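You operate a simulated robot arm through the tools that you are given. There is no shell and no other tool. Be economical: measure what you need, move in short steps, check, and stop when the job is done.

The job below is to be done with a simulated two-armed robot. You get a single attempt, and the scene is never put back.

Task
Wipe up the spill on the top of the long processor with the rag and put it back.

Only the result counts: the job must be done as asked and must still hold three seconds after the hand-in. Knocking over, shifting, dropping, spilling or breaking anything else fails it.

Robot
Two 7-joint arms with two-finger parallel grippers on one trunk, on a base that drives. Base frame: it is fixed to the floor where the robot stands at the start and does not move with it; the origin is under the middle of the robot, x ahead of it, y to its left, z up. Lengths are in m, angles in rad, forces in N, time in s.
The left shoulder is at the start at [0.07, 0.134, 1.301], the right one opposite. Payload 1.57 kg a hand.
The tool frame of a hand sits at the grasp point between the pads (the TCP): z along the fingers, y along the line on which they close. The tips reach 0.03 m beyond it. Largest opening 0.08 m; finger width 0.017, thickness 0.012; the body of the gripper, 0.04 by 0.082 m, starts 0.08 m behind the TCP.
Orientation is told as [roll, pitch, yaw] about the base's x, y, z axes, in that order, counted from this pose: with the fingers straight down and closing along the base's y, the tool's x points along the base's -x, its y along +y and its z along -z.

Tools
- The arms move only by the tool drive_tool. It takes "left_deltas", "right_deltas" or both (then of equal length, played together; a hand with none holds still); each is a list of rows, each a list of 7 numbers: the shift along the base's x, y, z in m, then the turn, a rotation vector about the base's x, y, z in rad, then the gripper command, from -1 (fully open) to 1 (shut), values between in proportion. In form: [[dx, dy, dz, ax, ay, az, claw], ...]. A call has 1 to 10 rows; each row is the pose to reach, as a shift and turn from the pose commanded when the call began. Each row takes 0.2 s and may step no farther than 0.05 m and 0.15 rad from the row before; otherwise, or with a gripper value out of range, the whole call is refused. A pose out of reach is approached as far as the arm can. The call stops where the force on the tool passes 40 N (or 10 N more than at its start, if that is more) or the arm is blocked; 0.2 s more then pass. Each finger travels about 0.153 m/s and halts on what it meets, pressing with about 36 N; the grip force reading is that of the motor and also rises with nothing between the fingers. The clock runs only during rows and for 0.2 s after the last one: add rows that repeat a pose to give the fingers time. The reply holds the time, the measured pose of the TCP, the force on the tool along the base axes, the opening and the grip force, in the units named above and with some noise.
- Cameras (640 x 400 px; columns grow to the right, rows downward): "scene" is now at [0.1279, 0.0331, 1.5232]; the picture's right is [0.40, -0.92, -0.00], its down [-0.58, -0.25, -0.78] and it looks along [0.71, 0.31, -0.63] (base axes); focal length 230 px, centre (320, 200). "left" rides on the left gripper at [0.072, 0.007, -0.122] in its tool frame; the picture's right is [-0.09, 1.00, 0.00], its down [-0.84, -0.08, -0.54] and it looks along [-0.54, -0.05, 0.84] (tool axes); focal length 238 px, centre (320, 200). "right" rides on the right gripper at [0.072, -0.007, -0.122] in its tool frame; the picture's right is [0.09, 1.00, 0.00], its down [-0.84, 0.08, -0.54] and it looks along [-0.54, 0.05, 0.84] (tool axes); focal length 238 px, centre (320, 200).
- capture(camera): a new picture of that camera. The clock stands still meanwhile.
- move_column(by): slides the trunk up (or, below 0, down) by that many m; the arms and the scene camera ride with it, the base frame stays. It gives what a move gives, with no picture.
- base_move(legs): drives the robot by 1 to 6 legs, each [ahead, left, turn to the left] in m, m and rad, along the robot's own axes; the way and the turn of a leg run together, so that a leg with both is an arc; at most 1.5 m and 3.142 rad a leg. The arms and the cameras ride along, it lands a little off, and it stops where it bumps. It gives what a move gives.
- pan_tilt(pan, tilt): turns the head with the scene camera to pan (to the left, within 1.501 rad either way) and tilt (down, from -0.506 to 1.204), counted from straight ahead of the robot. It gives what a move gives.
- locate(camera, pixels): there is no depth. For up to 12 entries [column, row, z] of the newest picture of that camera ("zoom" is the newest enlarged one), the place [x, y] in the base frame at which the ray of that pixel passes the height z, good to about 0.002 m. The clock stands still meanwhile.
- zoom(camera, box): a new picture of the part [left, top, right, bottom] of that camera's present view, enlarged. The clock stands still meanwhile.
- job_done(): hands the job in; it is judged then, once.

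Work in short steps. Measure before you move; look again where a grasp or a placing could have gone wrong, and mend it. You have 80 turns and 62 pictures in all, those below and enlarged ones among them. Open the grippers and draw the arms clear of the work before you hand the job in, unless the task says otherwise; then end with one line.

The tools are called after "Call:" as a command line: name --argument value ..., lists and objects as JSON in quotes. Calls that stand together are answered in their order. drive_tool: Moves the arms, as the interface text tells. Its arguments: {"type":"object","properties":{"left_deltas":{"type":"array"},"right_deltas":{"type":"array"}},"required":[]} The other tools are called the same way: move_column (by) slides the trunk up or down; base_move (legs) drives the base; pan_tilt (pan, tilt) turns the head that bears the scene camera; capture (camera) takes a picture; locate (camera, pixels) gives the place at which the rays of pixels pass given heights; zoom (camera, box) takes an enlarged picture of a part of a camera's view; job_done () hands the job in.

At the start:

```text
time: 0.0
left_position: [0.3913, 0.3566, 1.3131]
left_orientation: [-0.002, -0.001, 0.0]
left_wrist_force: [-0.2, 0.3, -0.8]
left_finger_gap: 0.0801
left_gripper_force: 0.0
right_position: [0.3889, 0.0255, 1.27]
right_orientation: [0.0, -0.001, 0.0]
right_wrist_force: [-0.3, 0.4, 0.3]
right_finger_gap: 0.0801
right_gripper_force: 0.1
trunk travel left (down, up): [-0.875, 0.065]
robot x, y, heading: [0.0012, -0.0013, -0.002]
head pan, tilt: [0.408, 0.684]
```

scene: 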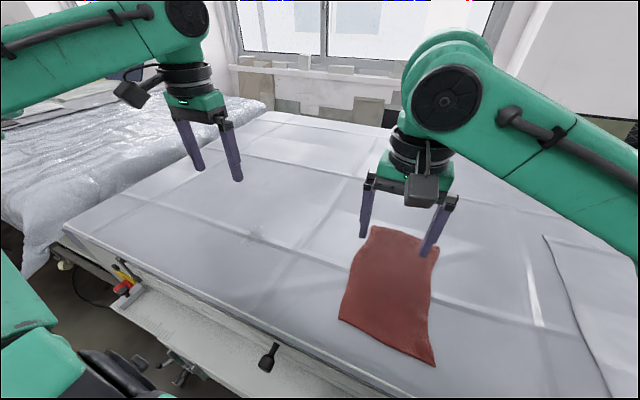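
right: 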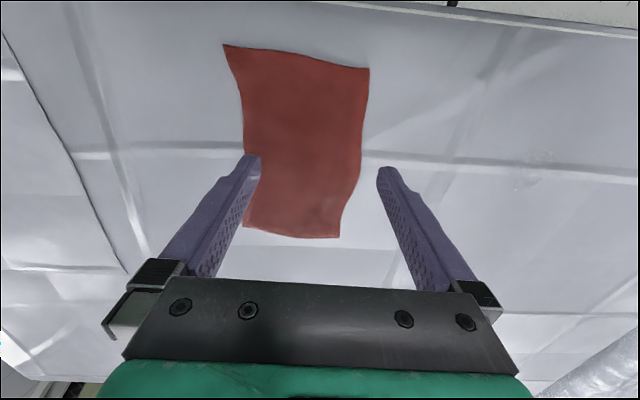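
left: 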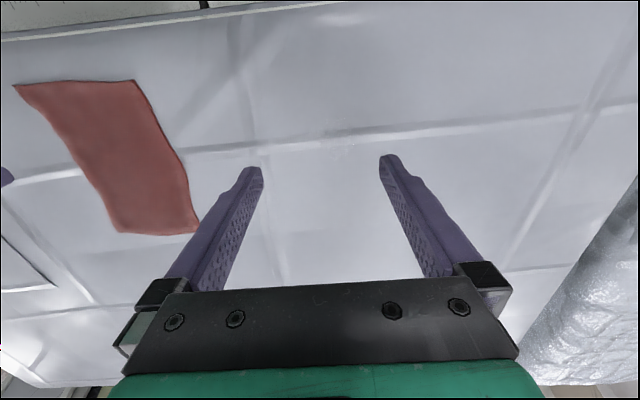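

The scene view shows a red rag at about (390,295) on a long white surface, and perhaps a faint mark near (257,235). I enlarge that area and the left camera's view of it.

Call:
zoom --camera "scene" --box '[180, 180, 340, 280]'

Call:
zoom --camera "left" --box '[240, 80, 400, 180]'

Call:
locate --camera "scene" --pixels '[[374, 227, 0.99], [440, 246, 0.99], [434, 365, 0.99], [339, 318, 0.99], [257, 235, 0.99], [63, 230, 0.99], [265, 115, 0.99]]'

Call:
locate --camera "right" --pixels '[[224, 45, 0.99], [369, 68, 0.99], [340, 237, 0.99], [243, 228, 0.99]]'

```text
4.00 times, centred on (260, 230) of scene
```

zoom: 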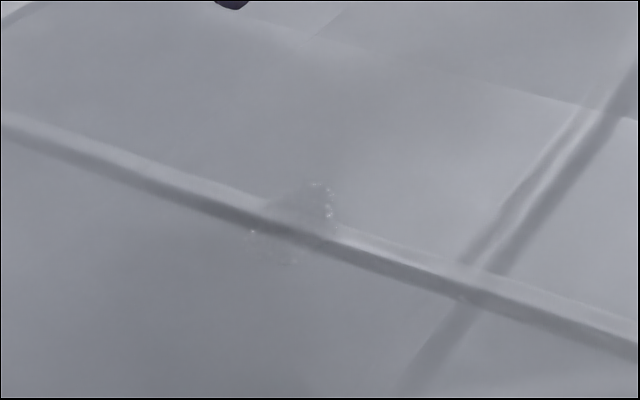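

```text
4.00 times, centred on (320, 130) of left
```

zoom: 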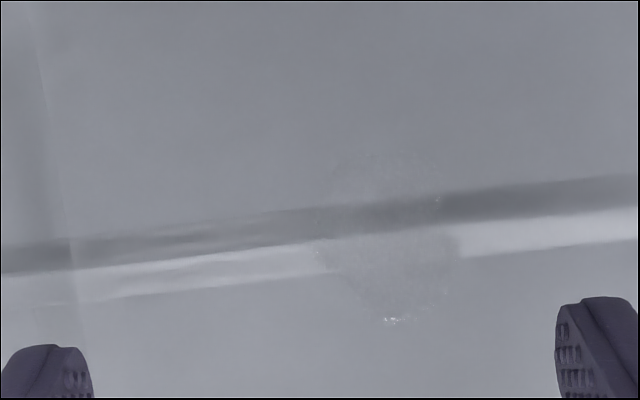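

```text
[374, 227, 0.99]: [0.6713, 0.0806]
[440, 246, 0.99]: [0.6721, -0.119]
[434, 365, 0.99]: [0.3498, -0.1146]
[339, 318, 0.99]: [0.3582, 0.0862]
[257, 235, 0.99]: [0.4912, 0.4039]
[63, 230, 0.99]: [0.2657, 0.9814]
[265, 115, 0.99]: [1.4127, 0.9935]
```

```text
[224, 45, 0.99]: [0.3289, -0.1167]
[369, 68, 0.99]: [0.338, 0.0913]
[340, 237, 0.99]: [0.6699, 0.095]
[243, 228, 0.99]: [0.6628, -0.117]
```

A clear, round wet patch shows at zoom (385,240) in the left view, roughly where the scene view has it. I measure its outline and look around for anything else on the surface.

Call:
locate --camera "zoom" --pixels '[[310, 230, 0.99], [460, 240, 0.99], [385, 150, 0.99], [390, 325, 0.99], [430, 165, 0.99], [330, 180, 0.99], [340, 290, 0.99]]'

Call:
zoom --camera "right" --box '[200, 30, 392, 150]'

Call:
pan_tilt --pan -0.4 --tilt 0.684

Call:
capture --camera "scene"

```text
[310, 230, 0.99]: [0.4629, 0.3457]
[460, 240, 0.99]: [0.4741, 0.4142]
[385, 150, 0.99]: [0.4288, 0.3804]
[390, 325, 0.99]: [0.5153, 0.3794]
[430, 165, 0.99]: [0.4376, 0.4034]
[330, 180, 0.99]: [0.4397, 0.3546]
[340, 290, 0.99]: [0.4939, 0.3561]
```

```text
3.33 times, centred on (296, 90) of right
```

zoom: 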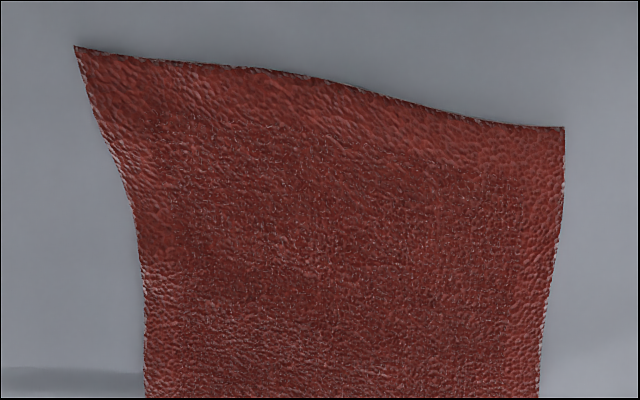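

```text
time: 1.1
left_position: [0.39, 0.357, 1.312]
left_orientation: [0.0, -0.001, 0.0]
left_wrist_force: [-1.3, 0.2, -0.8]
left_finger_gap: 0.0803
left_gripper_force: 0.0
right_position: [0.3887, 0.0255, 1.2713]
right_orientation: [0.0, -0.001, 0.0]
right_wrist_force: [0.1, 0.3, 0.1]
right_finger_gap: 0.0799
right_gripper_force: 0.1
trunk travel left (down, up): [-0.875, 0.065]
robot x, y, heading: [-0.0001, 0.0004, -0.003]
head pan, tilt: [-0.4, 0.684]
```

```text
55 pictures are left
```

scene: 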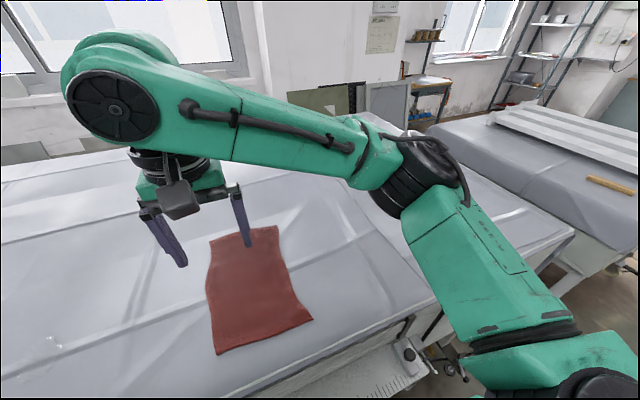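

Comparing the two cameras' rays, the surface looks nearer to z ≈ 1.02–1.03 than 0.99. I move the right hand clear to the right, then bring the left hand over the spill for a closer measurement.

Call:
drive_tool --right_deltas '[[0, -0.045, 0, 0, 0, 0, -1], [0, -0.09, 0, 0, 0, 0, -1], [0, -0.135, 0, 0, 0, 0, -1], [0, -0.18, 0, 0, 0, 0, -1], [0, -0.225, 0, 0, 0, 0, -1], [0, -0.27, 0, 0, 0, 0, -1], [0, -0.3, 0, 0, 0, 0, -1]]' --left_deltas '[[0.02, 0.0, -0.03, 0, 0, 0, -1], [0.04, 0.01, -0.06, 0, 0, 0, -1], [0.06, 0.02, -0.09, 0, 0, 0, -1], [0.06, 0.02, -0.1, 0, 0, 0, -1], [0.06, 0.02, -0.1, 0, 0, 0, -1], [0.06, 0.02, -0.1, 0, 0, 0, -1], [0.06, 0.02, -0.1, 0, 0, 0, -1]]'

Call:
capture --camera "left"

Call:
pan_tilt --pan 0.3 --tilt 0.75

Call:
capture --camera "scene"

```text
time: 2.7
left_position: [0.4514, 0.3745, 1.2137]
left_orientation: [0.0, -0.002, 0.001]
left_wrist_force: [-0.2, 0.2, -0.1]
left_finger_gap: 0.08
left_gripper_force: 0.0
right_position: [0.3902, -0.2763, 1.2706]
right_orientation: [0.0, 0.0, 0.002]
right_wrist_force: [-0.1, 0.3, -0.3]
right_finger_gap: 0.08
right_gripper_force: 0.1
trunk travel left (down, up): [-0.875, 0.065]
robot x, y, heading: [0.0041, -0.0054, -0.0]
head pan, tilt: [-0.4, 0.684]
```

```text
54 pictures are left
```

left: 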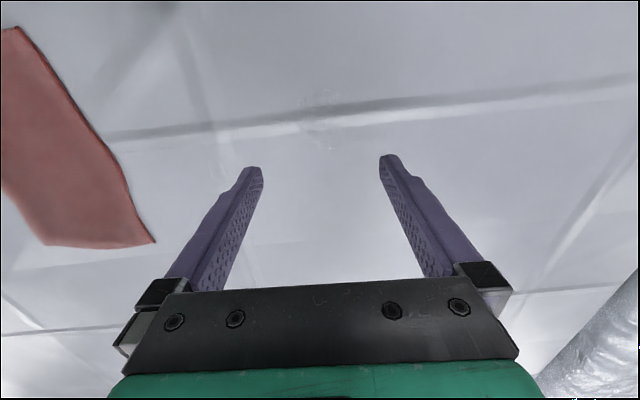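

```text
time: 3.8
left_position: [0.4508, 0.3767, 1.2136]
left_orientation: [0.0, 0.0, 0.001]
left_wrist_force: [0.0, 0.6, -0.6]
left_finger_gap: 0.0798
left_gripper_force: 0.1
right_position: [0.3897, -0.2749, 1.2706]
right_orientation: [-0.001, 0.0, -0.002]
right_wrist_force: [0.0, 0.3, 0.2]
right_finger_gap: 0.08
right_gripper_force: 0.1
trunk travel left (down, up): [-0.875, 0.065]
robot x, y, heading: [0.0023, -0.001, -0.002]
head pan, tilt: [0.3, 0.75]
```

```text
53 pictures are left
```

scene: 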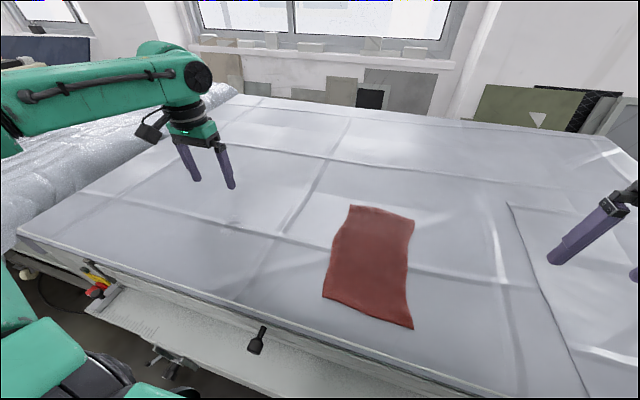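

The right side is clear. I measure the rag corners from both cameras at z 1.02, and zoom on the spill in both views to settle the surface height.

Call:
locate --camera "scene" --pixels '[[350, 205, 1.02], [414, 221, 1.02], [413, 329, 1.02], [323, 298, 1.02], [350, 205, 0.99], [414, 221, 0.99], [413, 329, 0.99], [323, 298, 0.99]]'

Call:
locate --camera "left" --pixels '[[18, 27, 1.02], [155, 241, 1.02], [18, 27, 0.99], [155, 241, 0.99]]'

Call:
zoom --camera "scene" --box '[190, 190, 286, 250]'

Call:
zoom --camera "left" --box '[264, 75, 392, 155]'

```text
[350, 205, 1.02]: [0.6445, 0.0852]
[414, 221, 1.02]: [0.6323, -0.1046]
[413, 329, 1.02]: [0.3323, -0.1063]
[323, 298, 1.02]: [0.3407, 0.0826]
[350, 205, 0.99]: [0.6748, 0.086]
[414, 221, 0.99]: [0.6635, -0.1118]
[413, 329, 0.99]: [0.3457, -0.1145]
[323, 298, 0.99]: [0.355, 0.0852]
```

```text
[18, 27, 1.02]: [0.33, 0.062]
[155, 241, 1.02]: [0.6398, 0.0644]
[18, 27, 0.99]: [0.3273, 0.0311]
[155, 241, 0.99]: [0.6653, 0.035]
```

```text
6.67 times, centred on (238, 220) of scene
```

zoom: 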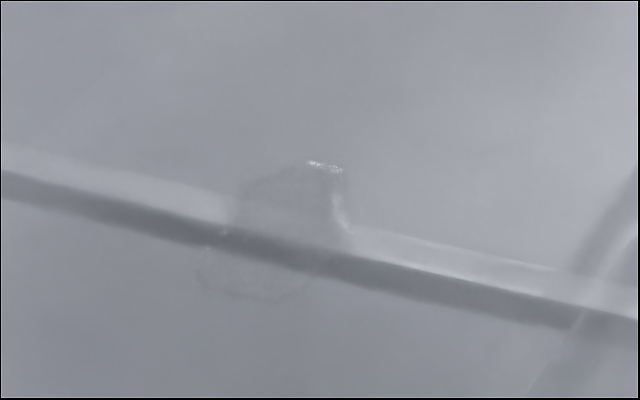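

```text
5.00 times, centred on (328, 115) of left
```

zoom: 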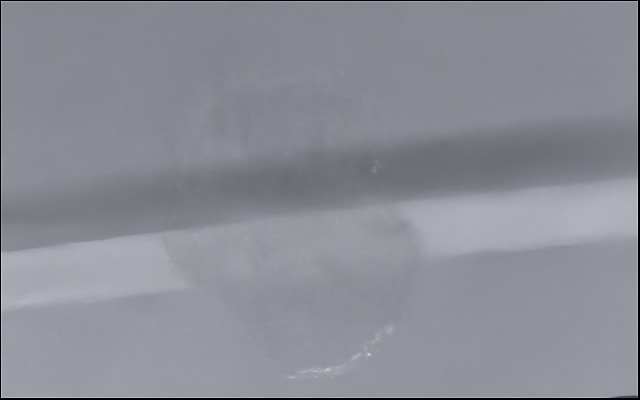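

Both cameras agree on the rag corners at about z ≈ 1.04. I locate the spill at that height.

Call:
locate --camera "zoom" --pixels '[[165, 230, 1.04], [418, 240, 1.04], [270, 70, 1.04], [300, 380, 1.04], [170, 110, 1.04], [375, 100, 1.04], [270, 70, 1.02], [300, 380, 1.02]]'

Call:
locate --camera "scene" --pixels '[[219, 229, 1.04], [242, 220, 1.04], [229, 235, 1.04], [237, 214, 1.04], [237, 214, 1.02], [229, 235, 1.02]]'

```text
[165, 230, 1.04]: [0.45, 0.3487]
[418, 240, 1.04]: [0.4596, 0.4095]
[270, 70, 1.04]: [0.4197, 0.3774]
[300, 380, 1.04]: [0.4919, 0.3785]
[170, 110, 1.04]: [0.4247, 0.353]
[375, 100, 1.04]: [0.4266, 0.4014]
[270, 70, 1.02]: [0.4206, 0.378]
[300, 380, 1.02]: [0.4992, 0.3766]
```

```text
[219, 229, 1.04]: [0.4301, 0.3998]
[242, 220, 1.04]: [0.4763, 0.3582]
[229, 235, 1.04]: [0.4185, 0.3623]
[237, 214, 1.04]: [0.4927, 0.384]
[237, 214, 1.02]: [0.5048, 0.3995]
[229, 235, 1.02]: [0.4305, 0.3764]
```

The surface is at about z 1.035, the spill is centred at about (0.456, 0.379) with radius 0.037, and the rag's centre is about (0.475, -0.01). I carry the left hand over the rag's middle at a safe height.

Call:
drive_tool --left_deltas '[[0, -0.045, 0, 0, 0, 0, -1], [0, -0.09, 0, 0, 0, 0, -1], [0.01, -0.135, 0, 0, 0, 0, -1], [0.015, -0.18, 0, 0, 0, 0, -1], [0.02, -0.225, 0, 0, 0, 0, -1], [0.024, -0.27, 0, 0, 0, 0, -1], [0.024, -0.315, 0, 0, 0, 0, -1], [0.024, -0.36, 0, 0, 0, 0, -1], [0.024, -0.386, 0, 0, 0, 0, -1], [0.024, -0.386, -0.04, 0, 0, 0, -1]]'

Call:
capture --camera "left"

Call:
capture --camera "scene"

```text
time: 6.0
left_position: [0.4345, 0.0581, 1.1758]
left_orientation: [-0.001, -0.001, 0.0]
left_wrist_force: [0.0, 0.4, -0.2]
left_finger_gap: 0.0802
left_gripper_force: 0.2
left hand out of reach, approached as far as the arm can: row 7, 8, 9, 10
right_position: [0.3911, -0.276, 1.2703]
right_orientation: [0.0, 0.002, 0.001]
right_wrist_force: [0.2, -1.0, -0.9]
right_finger_gap: 0.08
right_gripper_force: 0.1
trunk travel left (down, up): [-0.875, 0.065]
robot x, y, heading: [-0.0001, -0.0011, -0.003]
head pan, tilt: [0.3, 0.75]
```

```text
50 pictures are left
```

left: 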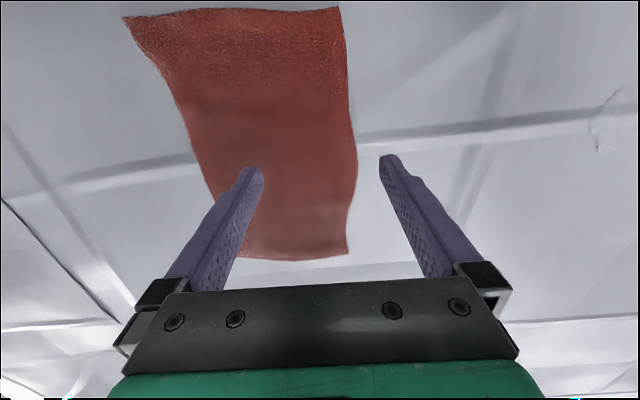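

```text
49 pictures are left
```

scene: 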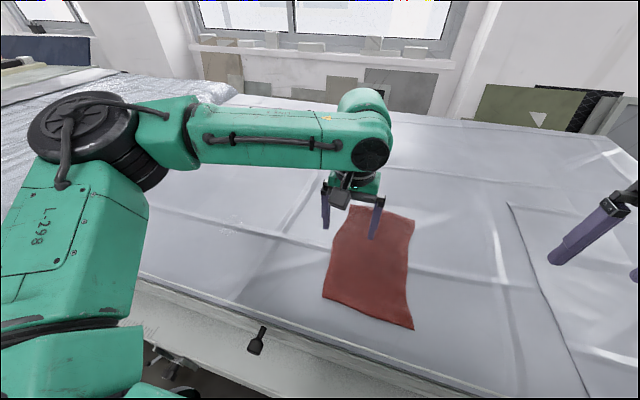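

The left arm stops at y ≈ 0.058. Turning the base right by 0.22 rad brings both rag centre and spill into the left hand's range, so I turn.

Call:
base_move --legs '[[0, 0, -0.22]]'

```text
time: 7.2
left_position: [0.4351, -0.0351, 1.1762]
left_orientation: [-0.002, 0.0, -0.217]
left_wrist_force: [0.1, -0.7, -0.2]
left_finger_gap: 0.08
left_gripper_force: 0.1
right_position: [0.3201, -0.3522, 1.2705]
right_orientation: [-0.002, -0.001, -0.218]
right_wrist_force: [-0.1, -0.2, 0.8]
right_finger_gap: 0.08
right_gripper_force: 0.1
trunk travel left (down, up): [-0.875, 0.065]
robot x, y, heading: [-0.0043, -0.0, -0.219]
head pan, tilt: [0.3, 0.75]
```

The turn landed. I straighten the hand's yaw and move to the rag's centre, then check the reading.

Call:
drive_tool --left_deltas '[[0.015, 0.01, 0, 0, 0, 0.11, -1], [0.03, 0.02, 0, 0, 0, 0.218, -1], [0.04, 0.025, 0, 0, 0, 0.218, -1], [0.04, 0.025, 0, 0, 0, 0.218, -1]]'

Call:
capture --camera "left"

```text
time: 8.2
left_position: [0.4759, -0.0112, 1.1774]
left_orientation: [-0.001, -0.002, 0.0]
left_wrist_force: [-0.6, 0.3, -0.2]
left_finger_gap: 0.0798
left_gripper_force: 0.1
right_position: [0.3195, -0.3541, 1.2693]
right_orientation: [0.0, 0.0, -0.218]
right_wrist_force: [-0.4, 0.2, 0.6]
right_finger_gap: 0.0799
right_gripper_force: 0.2
trunk travel left (down, up): [-0.875, 0.065]
robot x, y, heading: [0.0026, -0.0012, -0.22]
head pan, tilt: [0.3, 0.75]
```

```text
48 pictures are left
```

left: 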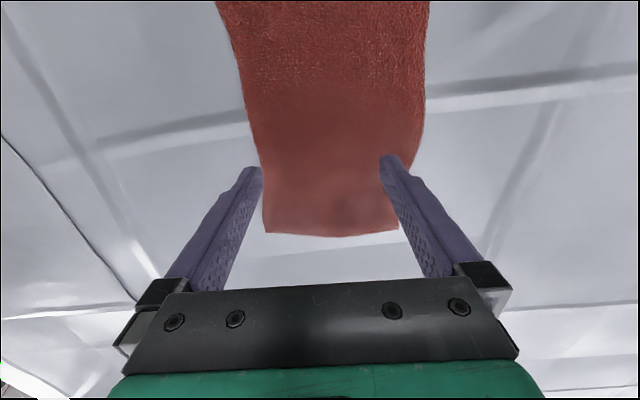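

Positioned over the rag. I descend to about 1.08 (tips some 15 mm above) and read the force.

Call:
drive_tool --left_deltas '[[0, 0, -0.04, 0, 0, 0, -1], [0, 0, -0.08, 0, 0, 0, -1], [0, 0, -0.096, 0, 0, 0, -1], [0, 0, -0.096, 0, 0, 0, -1]]'

Call:
zoom --camera "scene" --box '[320, 120, 512, 240]'

```text
time: 9.2
left_position: [0.4729, -0.0073, 1.0817]
left_orientation: [-0.005, -0.003, 0.002]
left_wrist_force: [0.0, 0.3, -0.7]
left_finger_gap: 0.0799
left_gripper_force: 0.1
left hand out of reach, approached as far as the arm can: row 3, 4
right_position: [0.3204, -0.353, 1.27]
right_orientation: [0.001, 0.001, -0.217]
right_wrist_force: [0.4, -1.1, 0.4]
right_finger_gap: 0.08
right_gripper_force: 0.0
trunk travel left (down, up): [-0.875, 0.065]
robot x, y, heading: [-0.0015, -0.001, -0.216]
head pan, tilt: [0.3, 0.75]
```

```text
3.33 times, centred on (416, 180) of scene
```

zoom: 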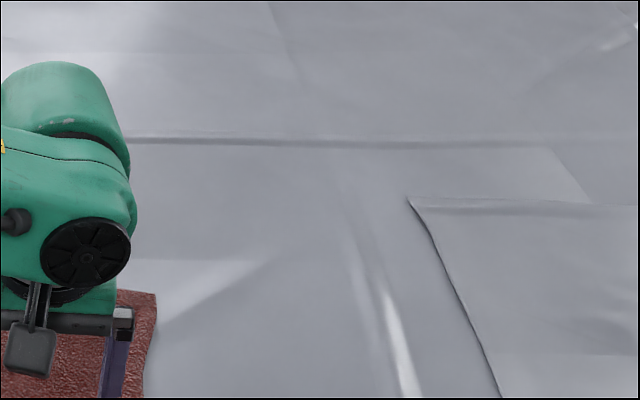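

The arm is just at its limit here. I lift a little, and turn the base another 0.12 rad to the right.

Call:
drive_tool --left_deltas '[[0, 0, 0.04, 0, 0, 0, -1], [0, 0, 0.06, 0, 0, 0, -1]]'

Call:
base_move --legs '[[0, 0, -0.12]]'

```text
time: 9.8
left_position: [0.4721, -0.0068, 1.1432]
left_orientation: [0.0, -0.002, 0.001]
left_wrist_force: [0.0, -0.3, -0.4]
left_finger_gap: 0.0798
left_gripper_force: 0.0
right_position: [0.3196, -0.354, 1.2707]
right_orientation: [-0.001, 0.001, -0.218]
right_wrist_force: [0.4, -0.6, 0.1]
right_finger_gap: 0.08
right_gripper_force: 0.1
trunk travel left (down, up): [-0.875, 0.065]
robot x, y, heading: [0.0026, -0.0038, -0.223]
head pan, tilt: [0.3, 0.75]
```

```text
time: 10.8
left_position: [0.4697, -0.0631, 1.1422]
left_orientation: [-0.003, 0.001, -0.122]
left_wrist_force: [0.4, 0.1, -0.3]
left_finger_gap: 0.08
left_gripper_force: 0.0
right_position: [0.2765, -0.3878, 1.2707]
right_orientation: [-0.002, -0.001, -0.34]
right_wrist_force: [-0.1, 0.0, -0.4]
right_finger_gap: 0.08
right_gripper_force: 0.0
trunk travel left (down, up): [-0.875, 0.065]
robot x, y, heading: [-0.0023, 0.0015, -0.339]
head pan, tilt: [0.3, 0.75]
```

I re-centre over the rag at (0.475, -0.01) with yaw 0 and go down to about 1.08.

Call:
drive_tool --left_deltas '[[0.003, 0.03, 0, 0, 0, 0.07, -1], [0.005, 0.054, 0, 0, 0, 0.122, -1], [0.005, 0.054, -0.04, 0, 0, 0.122, -1], [0.005, 0.054, -0.062, 0, 0, 0.122, -1], [0.005, 0.054, -0.062, 0, 0, 0.122, -1]]'

Call:
capture --camera "left"

```text
time: 12.0
left_position: [0.4723, -0.0084, 1.0807]
left_orientation: [-0.003, 0.0, 0.002]
left_wrist_force: [-0.4, 0.5, 0.9]
left_finger_gap: 0.0799
left_gripper_force: 0.0
right_position: [0.2751, -0.3877, 1.2715]
right_orientation: [-0.001, -0.001, -0.338]
right_wrist_force: [0.0, -0.6, 0.1]
right_finger_gap: 0.0801
right_gripper_force: 0.1
trunk travel left (down, up): [-0.875, 0.065]
robot x, y, heading: [-0.0036, 0.004, -0.34]
head pan, tilt: [0.3, 0.75]
```

```text
46 pictures are left
```

left: 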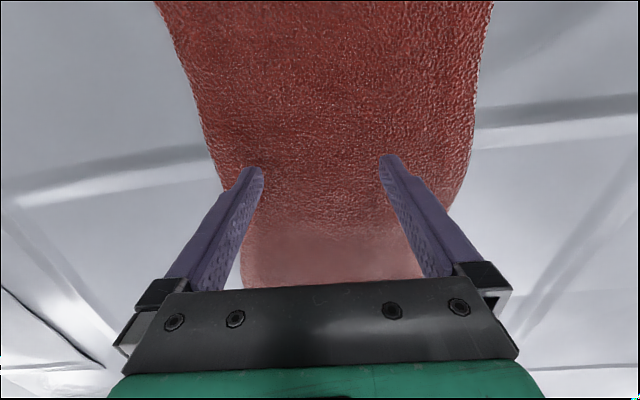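

Both fingers are over the rag. I inch down 12 mm and read the force.

Call:
drive_tool --left_deltas '[[0, 0, -0.004, 0, 0, 0, -1], [0, 0, -0.008, 0, 0, 0, -1], [0, 0, -0.012, 0, 0, 0, -1]]'

```text
time: 12.8
left_position: [0.4726, -0.0104, 1.07]
left_orientation: [-0.004, -0.005, 0.002]
left_wrist_force: [2.6, 0.6, 8.0]
left_finger_gap: 0.08
left_gripper_force: 0.0
right_position: [0.2735, -0.3889, 1.2697]
right_orientation: [-0.002, -0.002, -0.34]
right_wrist_force: [-0.3, 0.1, 0.4]
right_finger_gap: 0.0802
right_gripper_force: 0.1
trunk travel left (down, up): [-0.875, 0.065]
robot x, y, heading: [0.0018, 0.0042, -0.342]
head pan, tilt: [0.3, 0.75]
```

Contact: 8 N at z 1.07, so the rag's top is at about 1.04. I close the fingers here with a tiny extra press to gather the cloth.

Call:
drive_tool --left_deltas '[[0, 0, -0.001, 0, 0, 0, -0.5], [0, 0, -0.001, 0, 0, 0, 0], [0, 0, -0.001, 0, 0, 0, 0.5], [0, 0, -0.001, 0, 0, 0, 1], [0, 0, -0.001, 0, 0, 0, 1], [0, 0, -0.001, 0, 0, 0, 1]]'

Call:
capture --camera "left"

```text
time: 14.2
left_position: [0.4707, -0.0103, 1.0696]
left_orientation: [-0.004, -0.006, 0.001]
left_wrist_force: [2.5, 1.6, 27.4]
left_finger_gap: 0.008
left_gripper_force: 27.0
right_position: [0.2725, -0.389, 1.271]
right_orientation: [-0.001, -0.003, -0.34]
right_wrist_force: [-0.8, 0.5, 0.4]
right_finger_gap: 0.08
right_gripper_force: 0.1
trunk travel left (down, up): [-0.875, 0.065]
robot x, y, heading: [0.0007, -0.0036, -0.342]
head pan, tilt: [0.3, 0.75]
```

```text
45 pictures are left
```

left: 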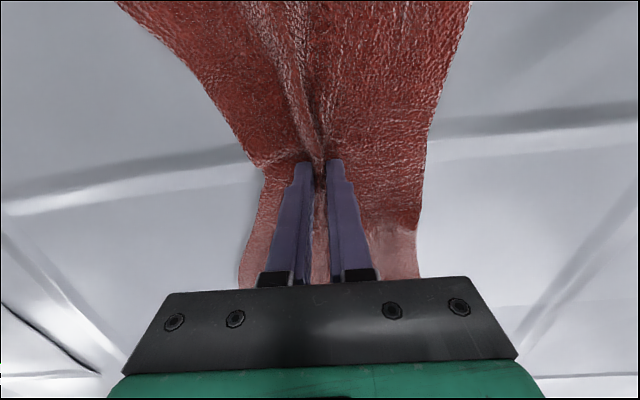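

The cloth is bunched between the fingers (gap 8 mm, grip 27 N). I lift slowly and check it holds.

Call:
drive_tool --left_deltas '[[0, 0, 0.01, 0, 0, 0, 1], [0, 0, 0.03, 0, 0, 0, 1], [0, 0, 0.06, 0, 0, 0, 1], [0, 0, 0.09, 0, 0, 0, 1], [0, 0, 0.12, 0, 0, 0, 1], [0, 0, 0.12, 0, 0, 0, 1]]'

Call:
capture --camera "scene"

Call:
capture --camera "left"

```text
time: 15.6
left_position: [0.4722, -0.0093, 1.1882]
left_orientation: [-0.001, 0.001, -0.002]
left_wrist_force: [-0.3, 0.0, -0.6]
left_finger_gap: 0.0068
left_gripper_force: 26.0
right_position: [0.2747, -0.3897, 1.27]
right_orientation: [0.0, -0.002, -0.34]
right_wrist_force: [0.5, 0.1, 0.0]
right_finger_gap: 0.08
right_gripper_force: 0.1
trunk travel left (down, up): [-0.875, 0.065]
robot x, y, heading: [0.0006, -0.0032, -0.339]
head pan, tilt: [0.3, 0.75]
```

```text
44 pictures are left
```

scene: 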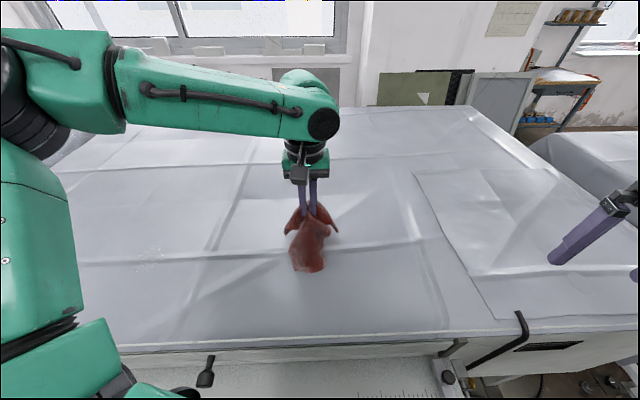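

```text
43 pictures are left
```

left: 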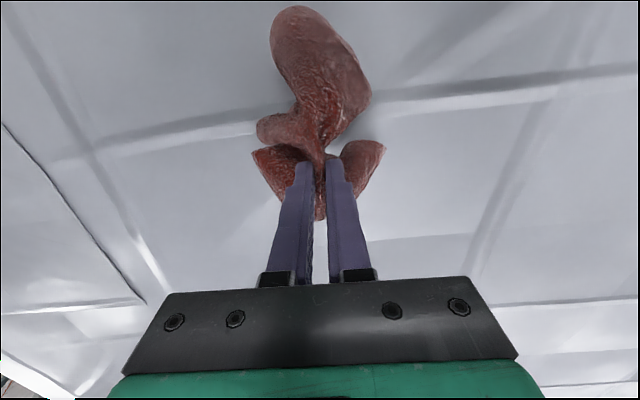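

The rag hangs securely from the fingers. I carry it to above the spill at (0.456, 0.379).

Call:
drive_tool --left_deltas '[[0, 0.045, 0, 0, 0, 0, 1], [0, 0.09, 0, 0, 0, 0, 1], [-0.005, 0.135, 0, 0, 0, 0, 1], [-0.01, 0.18, 0, 0, 0, 0, 1], [-0.016, 0.225, 0, 0, 0, 0, 1], [-0.016, 0.27, 0, 0, 0, 0, 1], [-0.016, 0.315, 0, 0, 0, 0, 1], [-0.016, 0.35, 0, 0, 0, 0, 1], [-0.016, 0.38, 0, 0, 0, 0, 1], [-0.016, 0.388, 0, 0, 0, 0, 1]]'

Call:
drive_tool --left_deltas '[[0, 0, -0.03, 0, 0, 0, 1], [0, 0, -0.06, 0, 0, 0, 1], [0, 0, -0.09, 0, 0, 0, 1], [0, 0, -0.1, 0, 0, 0, 1], [0, 0, -0.1, 0, 0, 0, 1]]'

Call:
pan_tilt --pan 0.9 --tilt 0.75

Call:
capture --camera "scene"

Call:
capture --camera "left"

```text
time: 17.8
left_position: [0.4574, 0.3788, 1.1872]
left_orientation: [-0.002, 0.0, 0.0]
left_wrist_force: [-0.3, 0.9, -0.2]
left_finger_gap: 0.007
left_gripper_force: 25.8
right_position: [0.2751, -0.3885, 1.2703]
right_orientation: [0.001, -0.001, -0.34]
right_wrist_force: [0.0, -0.3, 0.4]
right_finger_gap: 0.08
right_gripper_force: 0.1
trunk travel left (down, up): [-0.875, 0.065]
robot x, y, heading: [0.0006, -0.0033, -0.342]
head pan, tilt: [0.3, 0.75]
```

```text
time: 19.0
left_position: [0.4569, 0.3786, 1.0859]
left_orientation: [-0.001, -0.002, 0.0]
left_wrist_force: [0.2, 0.6, 0.1]
left_finger_gap: 0.0068
left_gripper_force: 25.8
right_position: [0.276, -0.3898, 1.2705]
right_orientation: [0.0, 0.0, -0.34]
right_wrist_force: [-0.4, 0.5, -0.4]
right_finger_gap: 0.08
right_gripper_force: 0.1
trunk travel left (down, up): [-0.875, 0.065]
robot x, y, heading: [0.0001, 0.0003, -0.344]
head pan, tilt: [0.3, 0.75]
```

```text
time: 20.0
left_position: [0.4576, 0.3782, 1.0872]
left_orientation: [-0.002, -0.001, 0.001]
left_wrist_force: [-0.8, -0.2, -1.1]
left_finger_gap: 0.0069
left_gripper_force: 26.4
right_position: [0.2752, -0.3905, 1.2697]
right_orientation: [0.0, 0.0, -0.34]
right_wrist_force: [-0.8, -1.1, 0.0]
right_finger_gap: 0.08
right_gripper_force: 0.2
trunk travel left (down, up): [-0.875, 0.065]
robot x, y, heading: [-0.0016, -0.0023, -0.339]
head pan, tilt: [0.901, 0.75]
```

```text
42 pictures are left
```

scene: 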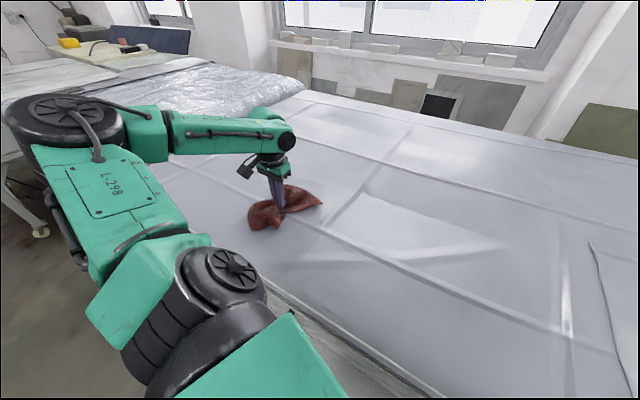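

```text
41 pictures are left
```

left: 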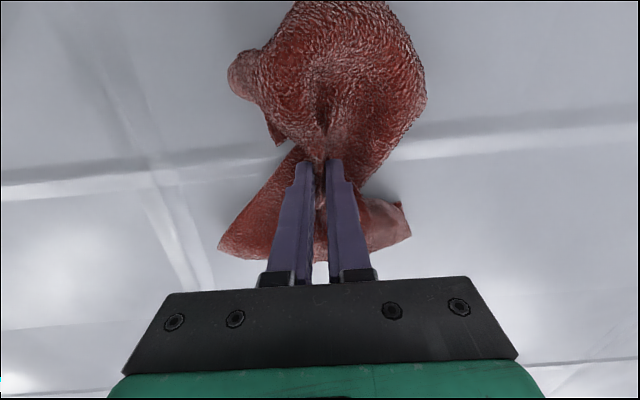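

The rag is draped over the spill. I lower to light pressure (about z 1.072) and read the force.

Call:
drive_tool --left_deltas '[[0, 0, -0.005, 0, 0, 0, 1], [0, 0, -0.01, 0, 0, 0, 1], [0, 0, -0.014, 0, 0, 0, 1], [0, 0, -0.014, 0, 0, 0, 1]]'

```text
time: 21.0
left_position: [0.4591, 0.3775, 1.0749]
left_orientation: [-0.001, -0.003, 0.001]
left_wrist_force: [3.3, -0.6, 10.4]
left_finger_gap: 0.0067
left_gripper_force: 26.9
right_position: [0.275, -0.3913, 1.2703]
right_orientation: [0.002, 0.0, -0.339]
right_wrist_force: [0.5, -0.9, 1.3]
right_finger_gap: 0.0801
right_gripper_force: 0.0
trunk travel left (down, up): [-0.875, 0.065]
robot x, y, heading: [-0.0029, 0.0027, -0.343]
head pan, tilt: [0.901, 0.75]
```

10 N of pressure through the cloth. I wipe a raster over the patch: strokes along x of ±0.05, y stepped by 0.02.

Call:
drive_tool --left_deltas '[[-0.025, -0.02, 0, 0, 0, 0, 1], [-0.05, -0.045, 0, 0, 0, 0, 1], [-0.01, -0.045, 0, 0, 0, 0, 1], [0.03, -0.045, 0, 0, 0, 0, 1], [0.055, -0.035, 0, 0, 0, 0, 1], [0.045, -0.025, 0, 0, 0, 0, 1], [0.01, -0.025, 0, 0, 0, 0, 1], [-0.03, -0.025, 0, 0, 0, 0, 1], [-0.055, -0.015, 0, 0, 0, 0, 1], [-0.05, -0.005, 0, 0, 0, 0, 1]]'

Call:
drive_tool --left_deltas '[[0.04, 0, 0, 0, 0, 0, 1], [0.08, 0, 0, 0, 0, 0, 1], [0.105, 0.01, 0, 0, 0, 0, 1], [0.095, 0.022, 0, 0, 0, 0, 1], [0.055, 0.022, 0, 0, 0, 0, 1], [0.015, 0.022, 0, 0, 0, 0, 1], [-0.005, 0.035, 0, 0, 0, 0, 1], [0.02, 0.045, 0, 0, 0, 0, 1], [0.06, 0.045, 0, 0, 0, 0, 1], [0.1, 0.045, 0, 0, 0, 0, 1]]'

Call:
capture --camera "left"

```text
time: 23.2
left_position: [0.4055, 0.3718, 1.0737]
left_orientation: [-0.002, -0.002, 0.0]
left_wrist_force: [-1.9, -1.9, 7.9]
left_finger_gap: 0.0068
left_gripper_force: 26.4
right_position: [0.2753, -0.3896, 1.2709]
right_orientation: [-0.001, -0.001, -0.341]
right_wrist_force: [-0.5, 0.9, -0.4]
right_finger_gap: 0.08
right_gripper_force: 0.0
trunk travel left (down, up): [-0.875, 0.065]
robot x, y, heading: [-0.0016, -0.0002, -0.338]
head pan, tilt: [0.901, 0.75]
```

```text
time: 25.4
left_position: [0.5081, 0.4171, 1.0738]
left_orientation: [-0.001, 0.001, 0.002]
left_wrist_force: [0.0, -0.7, 2.9]
left_finger_gap: 0.0068
left_gripper_force: 27.0
right_position: [0.2774, -0.3899, 1.2702]
right_orientation: [-0.001, 0.002, -0.339]
right_wrist_force: [0.8, 0.8, -0.6]
right_finger_gap: 0.0802
right_gripper_force: 0.1
trunk travel left (down, up): [-0.875, 0.065]
robot x, y, heading: [-0.0, 0.0009, -0.337]
head pan, tilt: [0.901, 0.75]
```

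```text
40 pictures are left
```

left: 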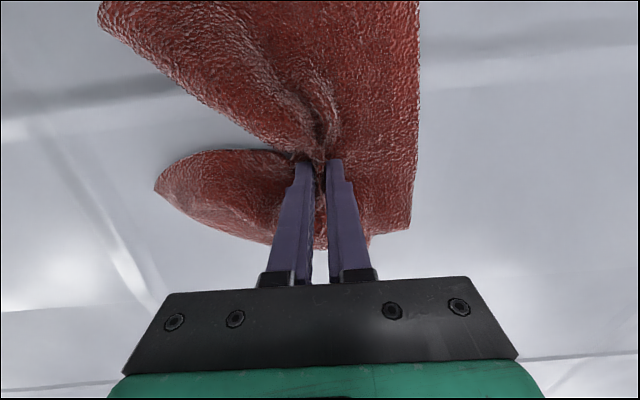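

Wiped across. I do one more stroke at the far left side, then lift 0.13 m and move aside to inspect.

Call:
drive_tool --left_deltas '[[-0.03, 0.012, -0.001, 0, 0, 0, 1], [-0.07, 0.012, -0.002, 0, 0, 0, 1], [-0.1, 0.0, -0.002, 0, 0, 0, 1], [-0.07, -0.03, -0.002, 0, 0, 0, 1], [-0.05, -0.04, -0.002, 0, 0, 0, 1], [-0.05, -0.04, 0.04, 0, 0, 0, 1], [-0.05, -0.04, 0.085, 0, 0, 0, 1], [-0.05, -0.04, 0.13, 0, 0, 0, 1], [-0.05, -0.08, 0.14, 0, 0, 0, 1], [-0.05, -0.125, 0.14, 0, 0, 0, 1]]'

Call:
capture --camera "left"

Call:
zoom --camera "scene" --box '[210, 160, 370, 260]'

```text
time: 27.6
left_position: [0.4579, 0.2912, 1.2152]
left_orientation: [0.001, -0.001, 0.002]
left_wrist_force: [-0.5, 0.0, -0.3]
left_finger_gap: 0.0069
left_gripper_force: 25.9
right_position: [0.2758, -0.3916, 1.2698]
right_orientation: [0.001, 0.001, -0.34]
right_wrist_force: [0.6, -0.6, -0.6]
right_finger_gap: 0.0802
right_gripper_force: 0.0
trunk travel left (down, up): [-0.875, 0.065]
robot x, y, heading: [-0.0014, 0.0002, -0.339]
head pan, tilt: [0.901, 0.75]
```

```text
39 pictures are left
```

left: 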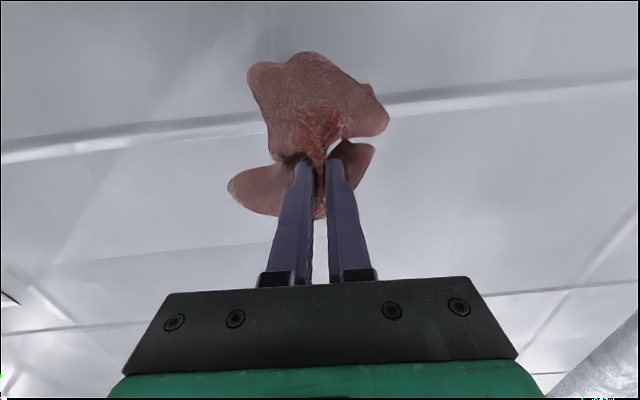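

```text
4.00 times, centred on (290, 210) of scene
```

zoom: 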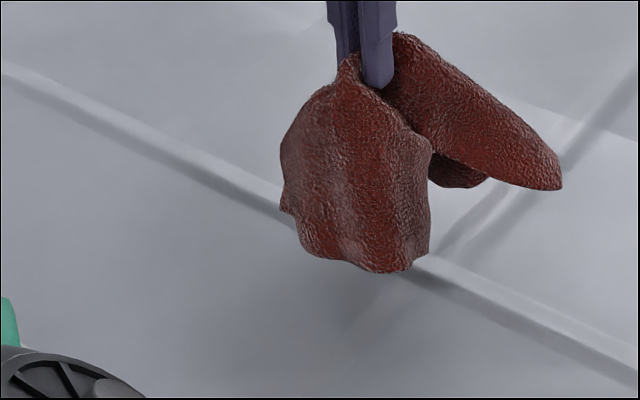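

The fold line near the spill looks unbroken now. I zoom the left view around (410,100) to be sure nothing remains.

Call:
zoom --camera "left" --box '[370, 40, 530, 140]'

Call:
zoom --camera "scene" --box '[190, 150, 318, 230]'

Call:
locate --camera "left" --pixels '[[400, 100, 1.035], [420, 100, 1.035], [450, 90, 1.035]]'

Call:
locate --camera "scene" --pixels '[[260, 195, 1.035], [280, 205, 1.035], [240, 190, 1.035]]'

```text
4.00 times, centred on (450, 90) of left
```

zoom: 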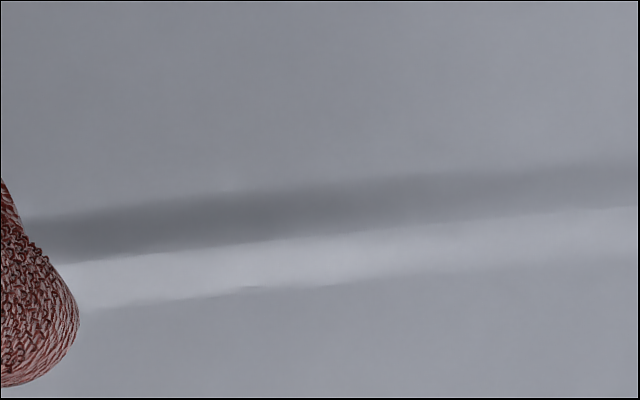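

```text
5.00 times, centred on (254, 190) of scene
```

zoom: 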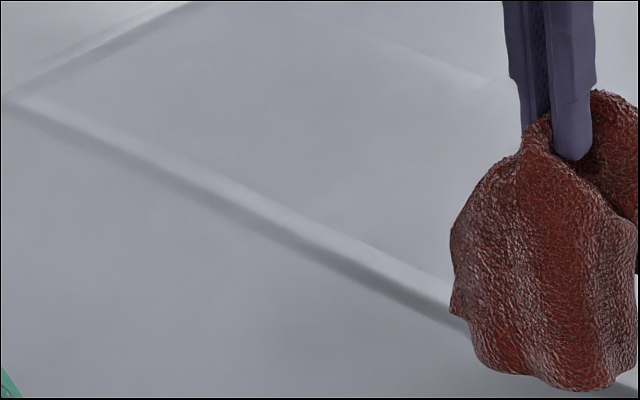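

```text
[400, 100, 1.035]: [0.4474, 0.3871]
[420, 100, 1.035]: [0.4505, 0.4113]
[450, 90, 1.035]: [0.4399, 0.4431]
```

```text
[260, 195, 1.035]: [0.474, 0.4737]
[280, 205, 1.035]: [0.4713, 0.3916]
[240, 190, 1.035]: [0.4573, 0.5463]
```

The visible half of the spill area is clean; the rest hides behind the rag. I carry the rag back above its original place and look at the area again.

Call:
drive_tool --left_deltas '[[0, -0.045, 0, 0, 0, 0, 1], [0.005, -0.09, 0, 0, 0, 0, 1], [0.01, -0.135, 0, 0, 0, 0, 1], [0.015, -0.18, 0, 0, 0, 0, 1], [0.015, -0.225, 0, 0, 0, 0, 1], [0.015, -0.27, 0, 0, 0, 0, 1], [0.015, -0.3, 0, 0, 0, 0, 1], [0.015, -0.3, -0.03, 0, 0, 0, 1], [0.015, -0.3, -0.03, 0, 0, 0, 1]]'

Call:
capture --camera "scene"

Call:
zoom --camera "scene" --box '[210, 150, 370, 250]'

Call:
capture --camera "left"

```text
time: 29.6
left_position: [0.4724, -0.0083, 1.183]
left_orientation: [-0.002, -0.002, 0.0]
left_wrist_force: [-0.4, -0.6, 0.0]
left_finger_gap: 0.0068
left_gripper_force: 26.0
right_position: [0.2751, -0.3893, 1.2701]
right_orientation: [0.0, 0.0, -0.339]
right_wrist_force: [-0.3, -0.4, -0.1]
right_finger_gap: 0.08
right_gripper_force: 0.0
trunk travel left (down, up): [-0.875, 0.065]
robot x, y, heading: [0.0011, 0.0025, -0.34]
head pan, tilt: [0.901, 0.75]
```

```text
35 pictures are left
```

scene: 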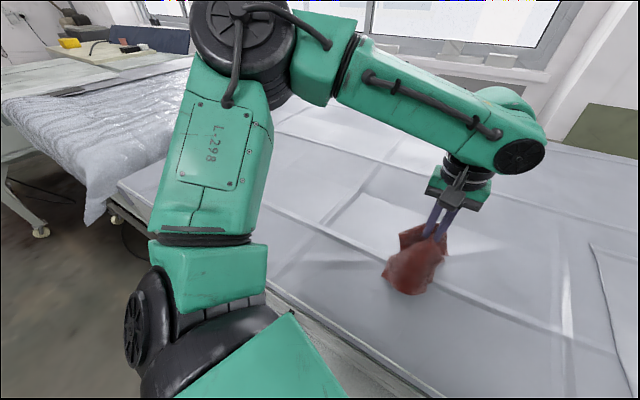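

```text
4.00 times, centred on (290, 200) of scene
```

zoom: 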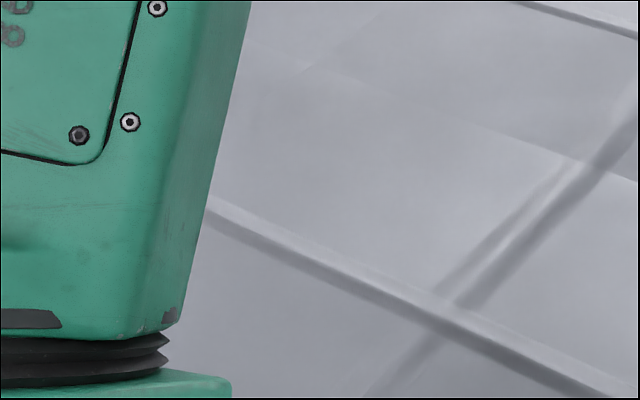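

```text
33 pictures are left
```

left: 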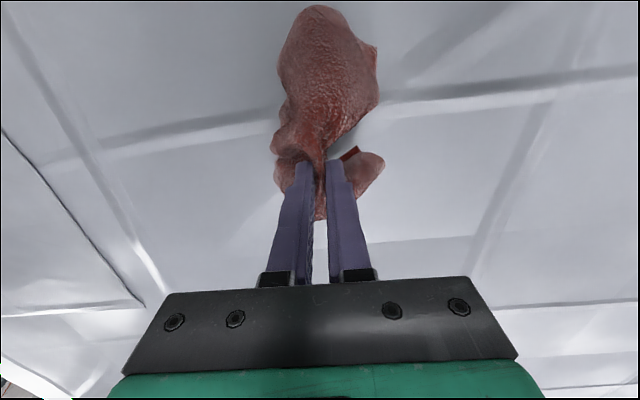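

The spill spot (zoom about (280,220)) is clean. The rag hangs over its old place; I lower it until it rests on the surface.

Call:
drive_tool --left_deltas '[[0, 0, -0.03, 0, 0, 0, 1], [0, 0, -0.055, 0, 0, 0, 1], [0, 0, -0.08, 0, 0, 0, 1], [0, 0, -0.1, 0, 0, 0, 1], [0, 0, -0.106, 0, 0, 0, 1], [0, 0, -0.106, 0, 0, 0, 1]]'

Call:
capture --camera "left"

Call:
pan_tilt --pan 0.35 --tilt 0.85

Call:
capture --camera "scene"

```text
time: 31.0
left_position: [0.4724, -0.0068, 1.0772]
left_orientation: [-0.003, -0.004, 0.001]
left_wrist_force: [0.8, 0.4, 15.5]
left_finger_gap: 0.0071
left_gripper_force: 26.1
right_position: [0.2749, -0.3902, 1.2696]
right_orientation: [0.0, -0.001, -0.341]
right_wrist_force: [-0.1, 0.4, -1.0]
right_finger_gap: 0.08
right_gripper_force: 0.0
trunk travel left (down, up): [-0.875, 0.065]
robot x, y, heading: [0.0014, 0.0032, -0.338]
head pan, tilt: [0.901, 0.75]
```

```text
32 pictures are left
```

left: 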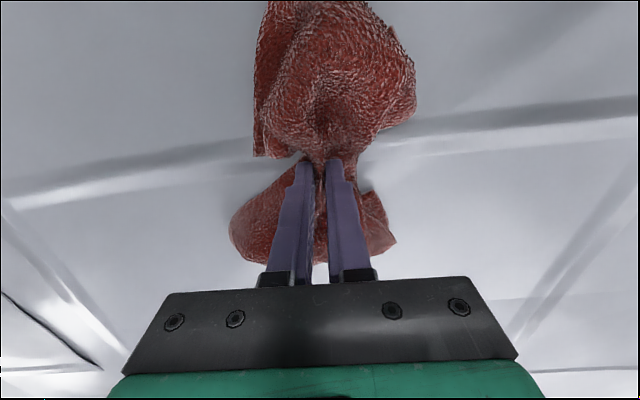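

```text
time: 31.9
left_position: [0.4714, -0.0068, 1.0764]
left_orientation: [-0.002, -0.003, 0.001]
left_wrist_force: [3.3, -2.2, 16.2]
left_finger_gap: 0.0072
left_gripper_force: 26.2
right_position: [0.2731, -0.3902, 1.271]
right_orientation: [0.001, -0.001, -0.34]
right_wrist_force: [0.1, 0.1, 0.0]
right_finger_gap: 0.0798
right_gripper_force: 0.1
trunk travel left (down, up): [-0.875, 0.065]
robot x, y, heading: [0.0023, 0.0039, -0.343]
head pan, tilt: [0.351, 0.85]
```

```text
31 pictures are left
```

scene: 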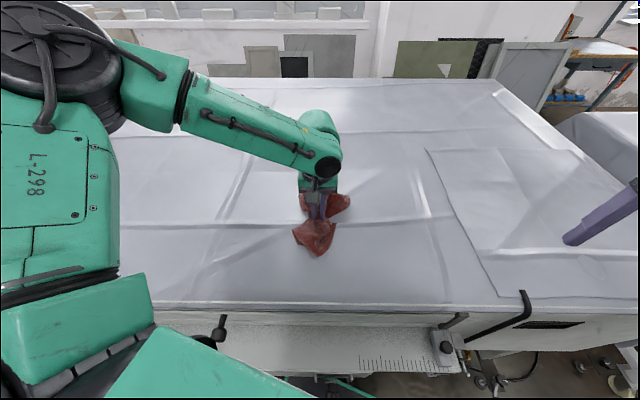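

The rag rests at its old spot with 16 N of support. I open the fingers slowly and lift straight up.

Call:
drive_tool --left_deltas '[[0, 0, 0, 0, 0, 0, 0.6], [0, 0, 0, 0, 0, 0, 0], [0, 0, 0, 0, 0, 0, -0.6], [0, 0, 0, 0, 0, 0, -1], [0, 0, 0, 0, 0, 0, -1], [0, 0, 0.02, 0, 0, 0, -1], [0, 0, 0.05, 0, 0, 0, -1], [0, 0, 0.09, 0, 0, 0, -1], [0, 0, 0.12, 0, 0, 0, -1]]'

Call:
capture --camera "left"

Call:
capture --camera "scene"

```text
time: 33.9
left_position: [0.4727, -0.0079, 1.1975]
left_orientation: [-0.002, 0.0, 0.001]
left_wrist_force: [-0.7, 0.1, 0.4]
left_finger_gap: 0.08
left_gripper_force: 0.0
right_position: [0.2747, -0.3891, 1.2707]
right_orientation: [0.0, 0.001, -0.34]
right_wrist_force: [0.2, -0.6, 0.8]
right_finger_gap: 0.0802
right_gripper_force: 0.0
trunk travel left (down, up): [-0.875, 0.065]
robot x, y, heading: [-0.0045, -0.0008, -0.338]
head pan, tilt: [0.351, 0.85]
```

```text
30 pictures are left
```

left: 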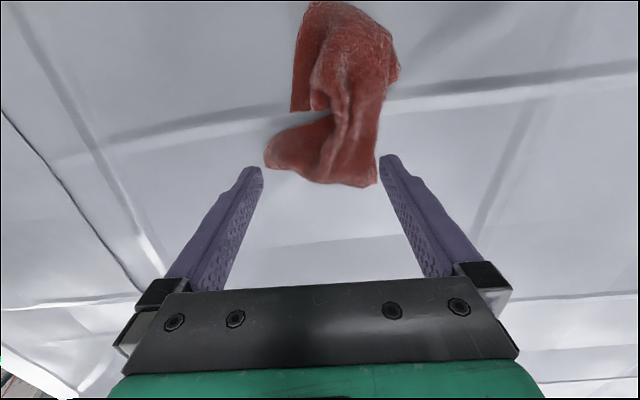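

```text
29 pictures are left
```

scene: 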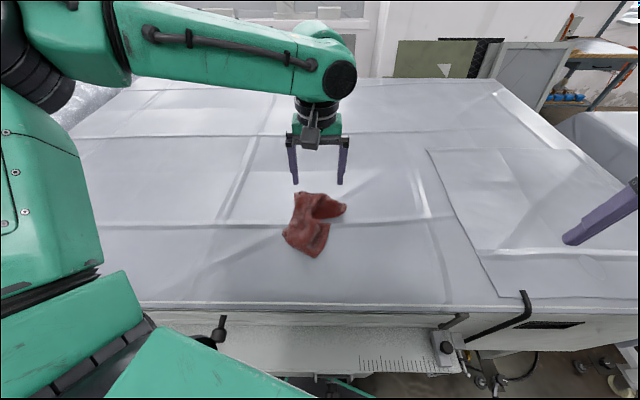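

The rag lies crumpled at its place. I measure its extents against the original centre (0.475, -0.01).

Call:
locate --camera "left" --pixels '[[330, 3, 1.05], [290, 110, 1.04], [400, 65, 1.05], [378, 187, 1.04], [265, 160, 1.04], [335, 95, 1.05]]'

Call:
zoom --camera "scene" --box '[240, 160, 400, 260]'

Call:
locate --camera "scene" --pixels '[[300, 192, 1.05], [346, 210, 1.05], [319, 257, 1.04], [283, 237, 1.04], [312, 222, 1.05]]'

```text
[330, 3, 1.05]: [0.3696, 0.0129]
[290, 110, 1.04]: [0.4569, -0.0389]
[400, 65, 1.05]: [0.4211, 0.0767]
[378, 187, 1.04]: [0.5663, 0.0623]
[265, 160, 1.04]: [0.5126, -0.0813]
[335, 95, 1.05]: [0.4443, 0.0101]
```

```text
4.00 times, centred on (320, 210) of scene
```

zoom: 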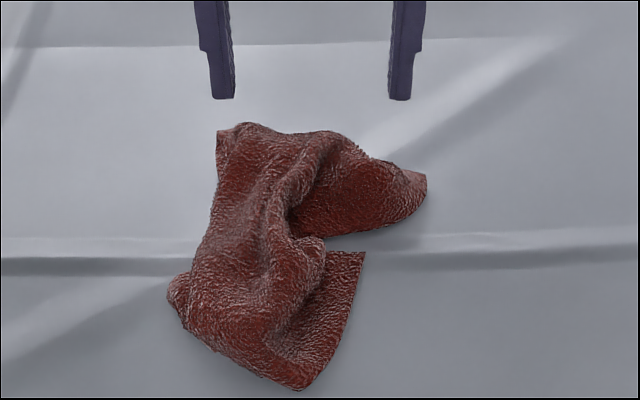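

```text
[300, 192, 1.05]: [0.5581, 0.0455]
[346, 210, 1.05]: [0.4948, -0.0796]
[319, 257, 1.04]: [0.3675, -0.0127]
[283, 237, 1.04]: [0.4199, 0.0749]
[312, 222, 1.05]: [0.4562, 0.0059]
```

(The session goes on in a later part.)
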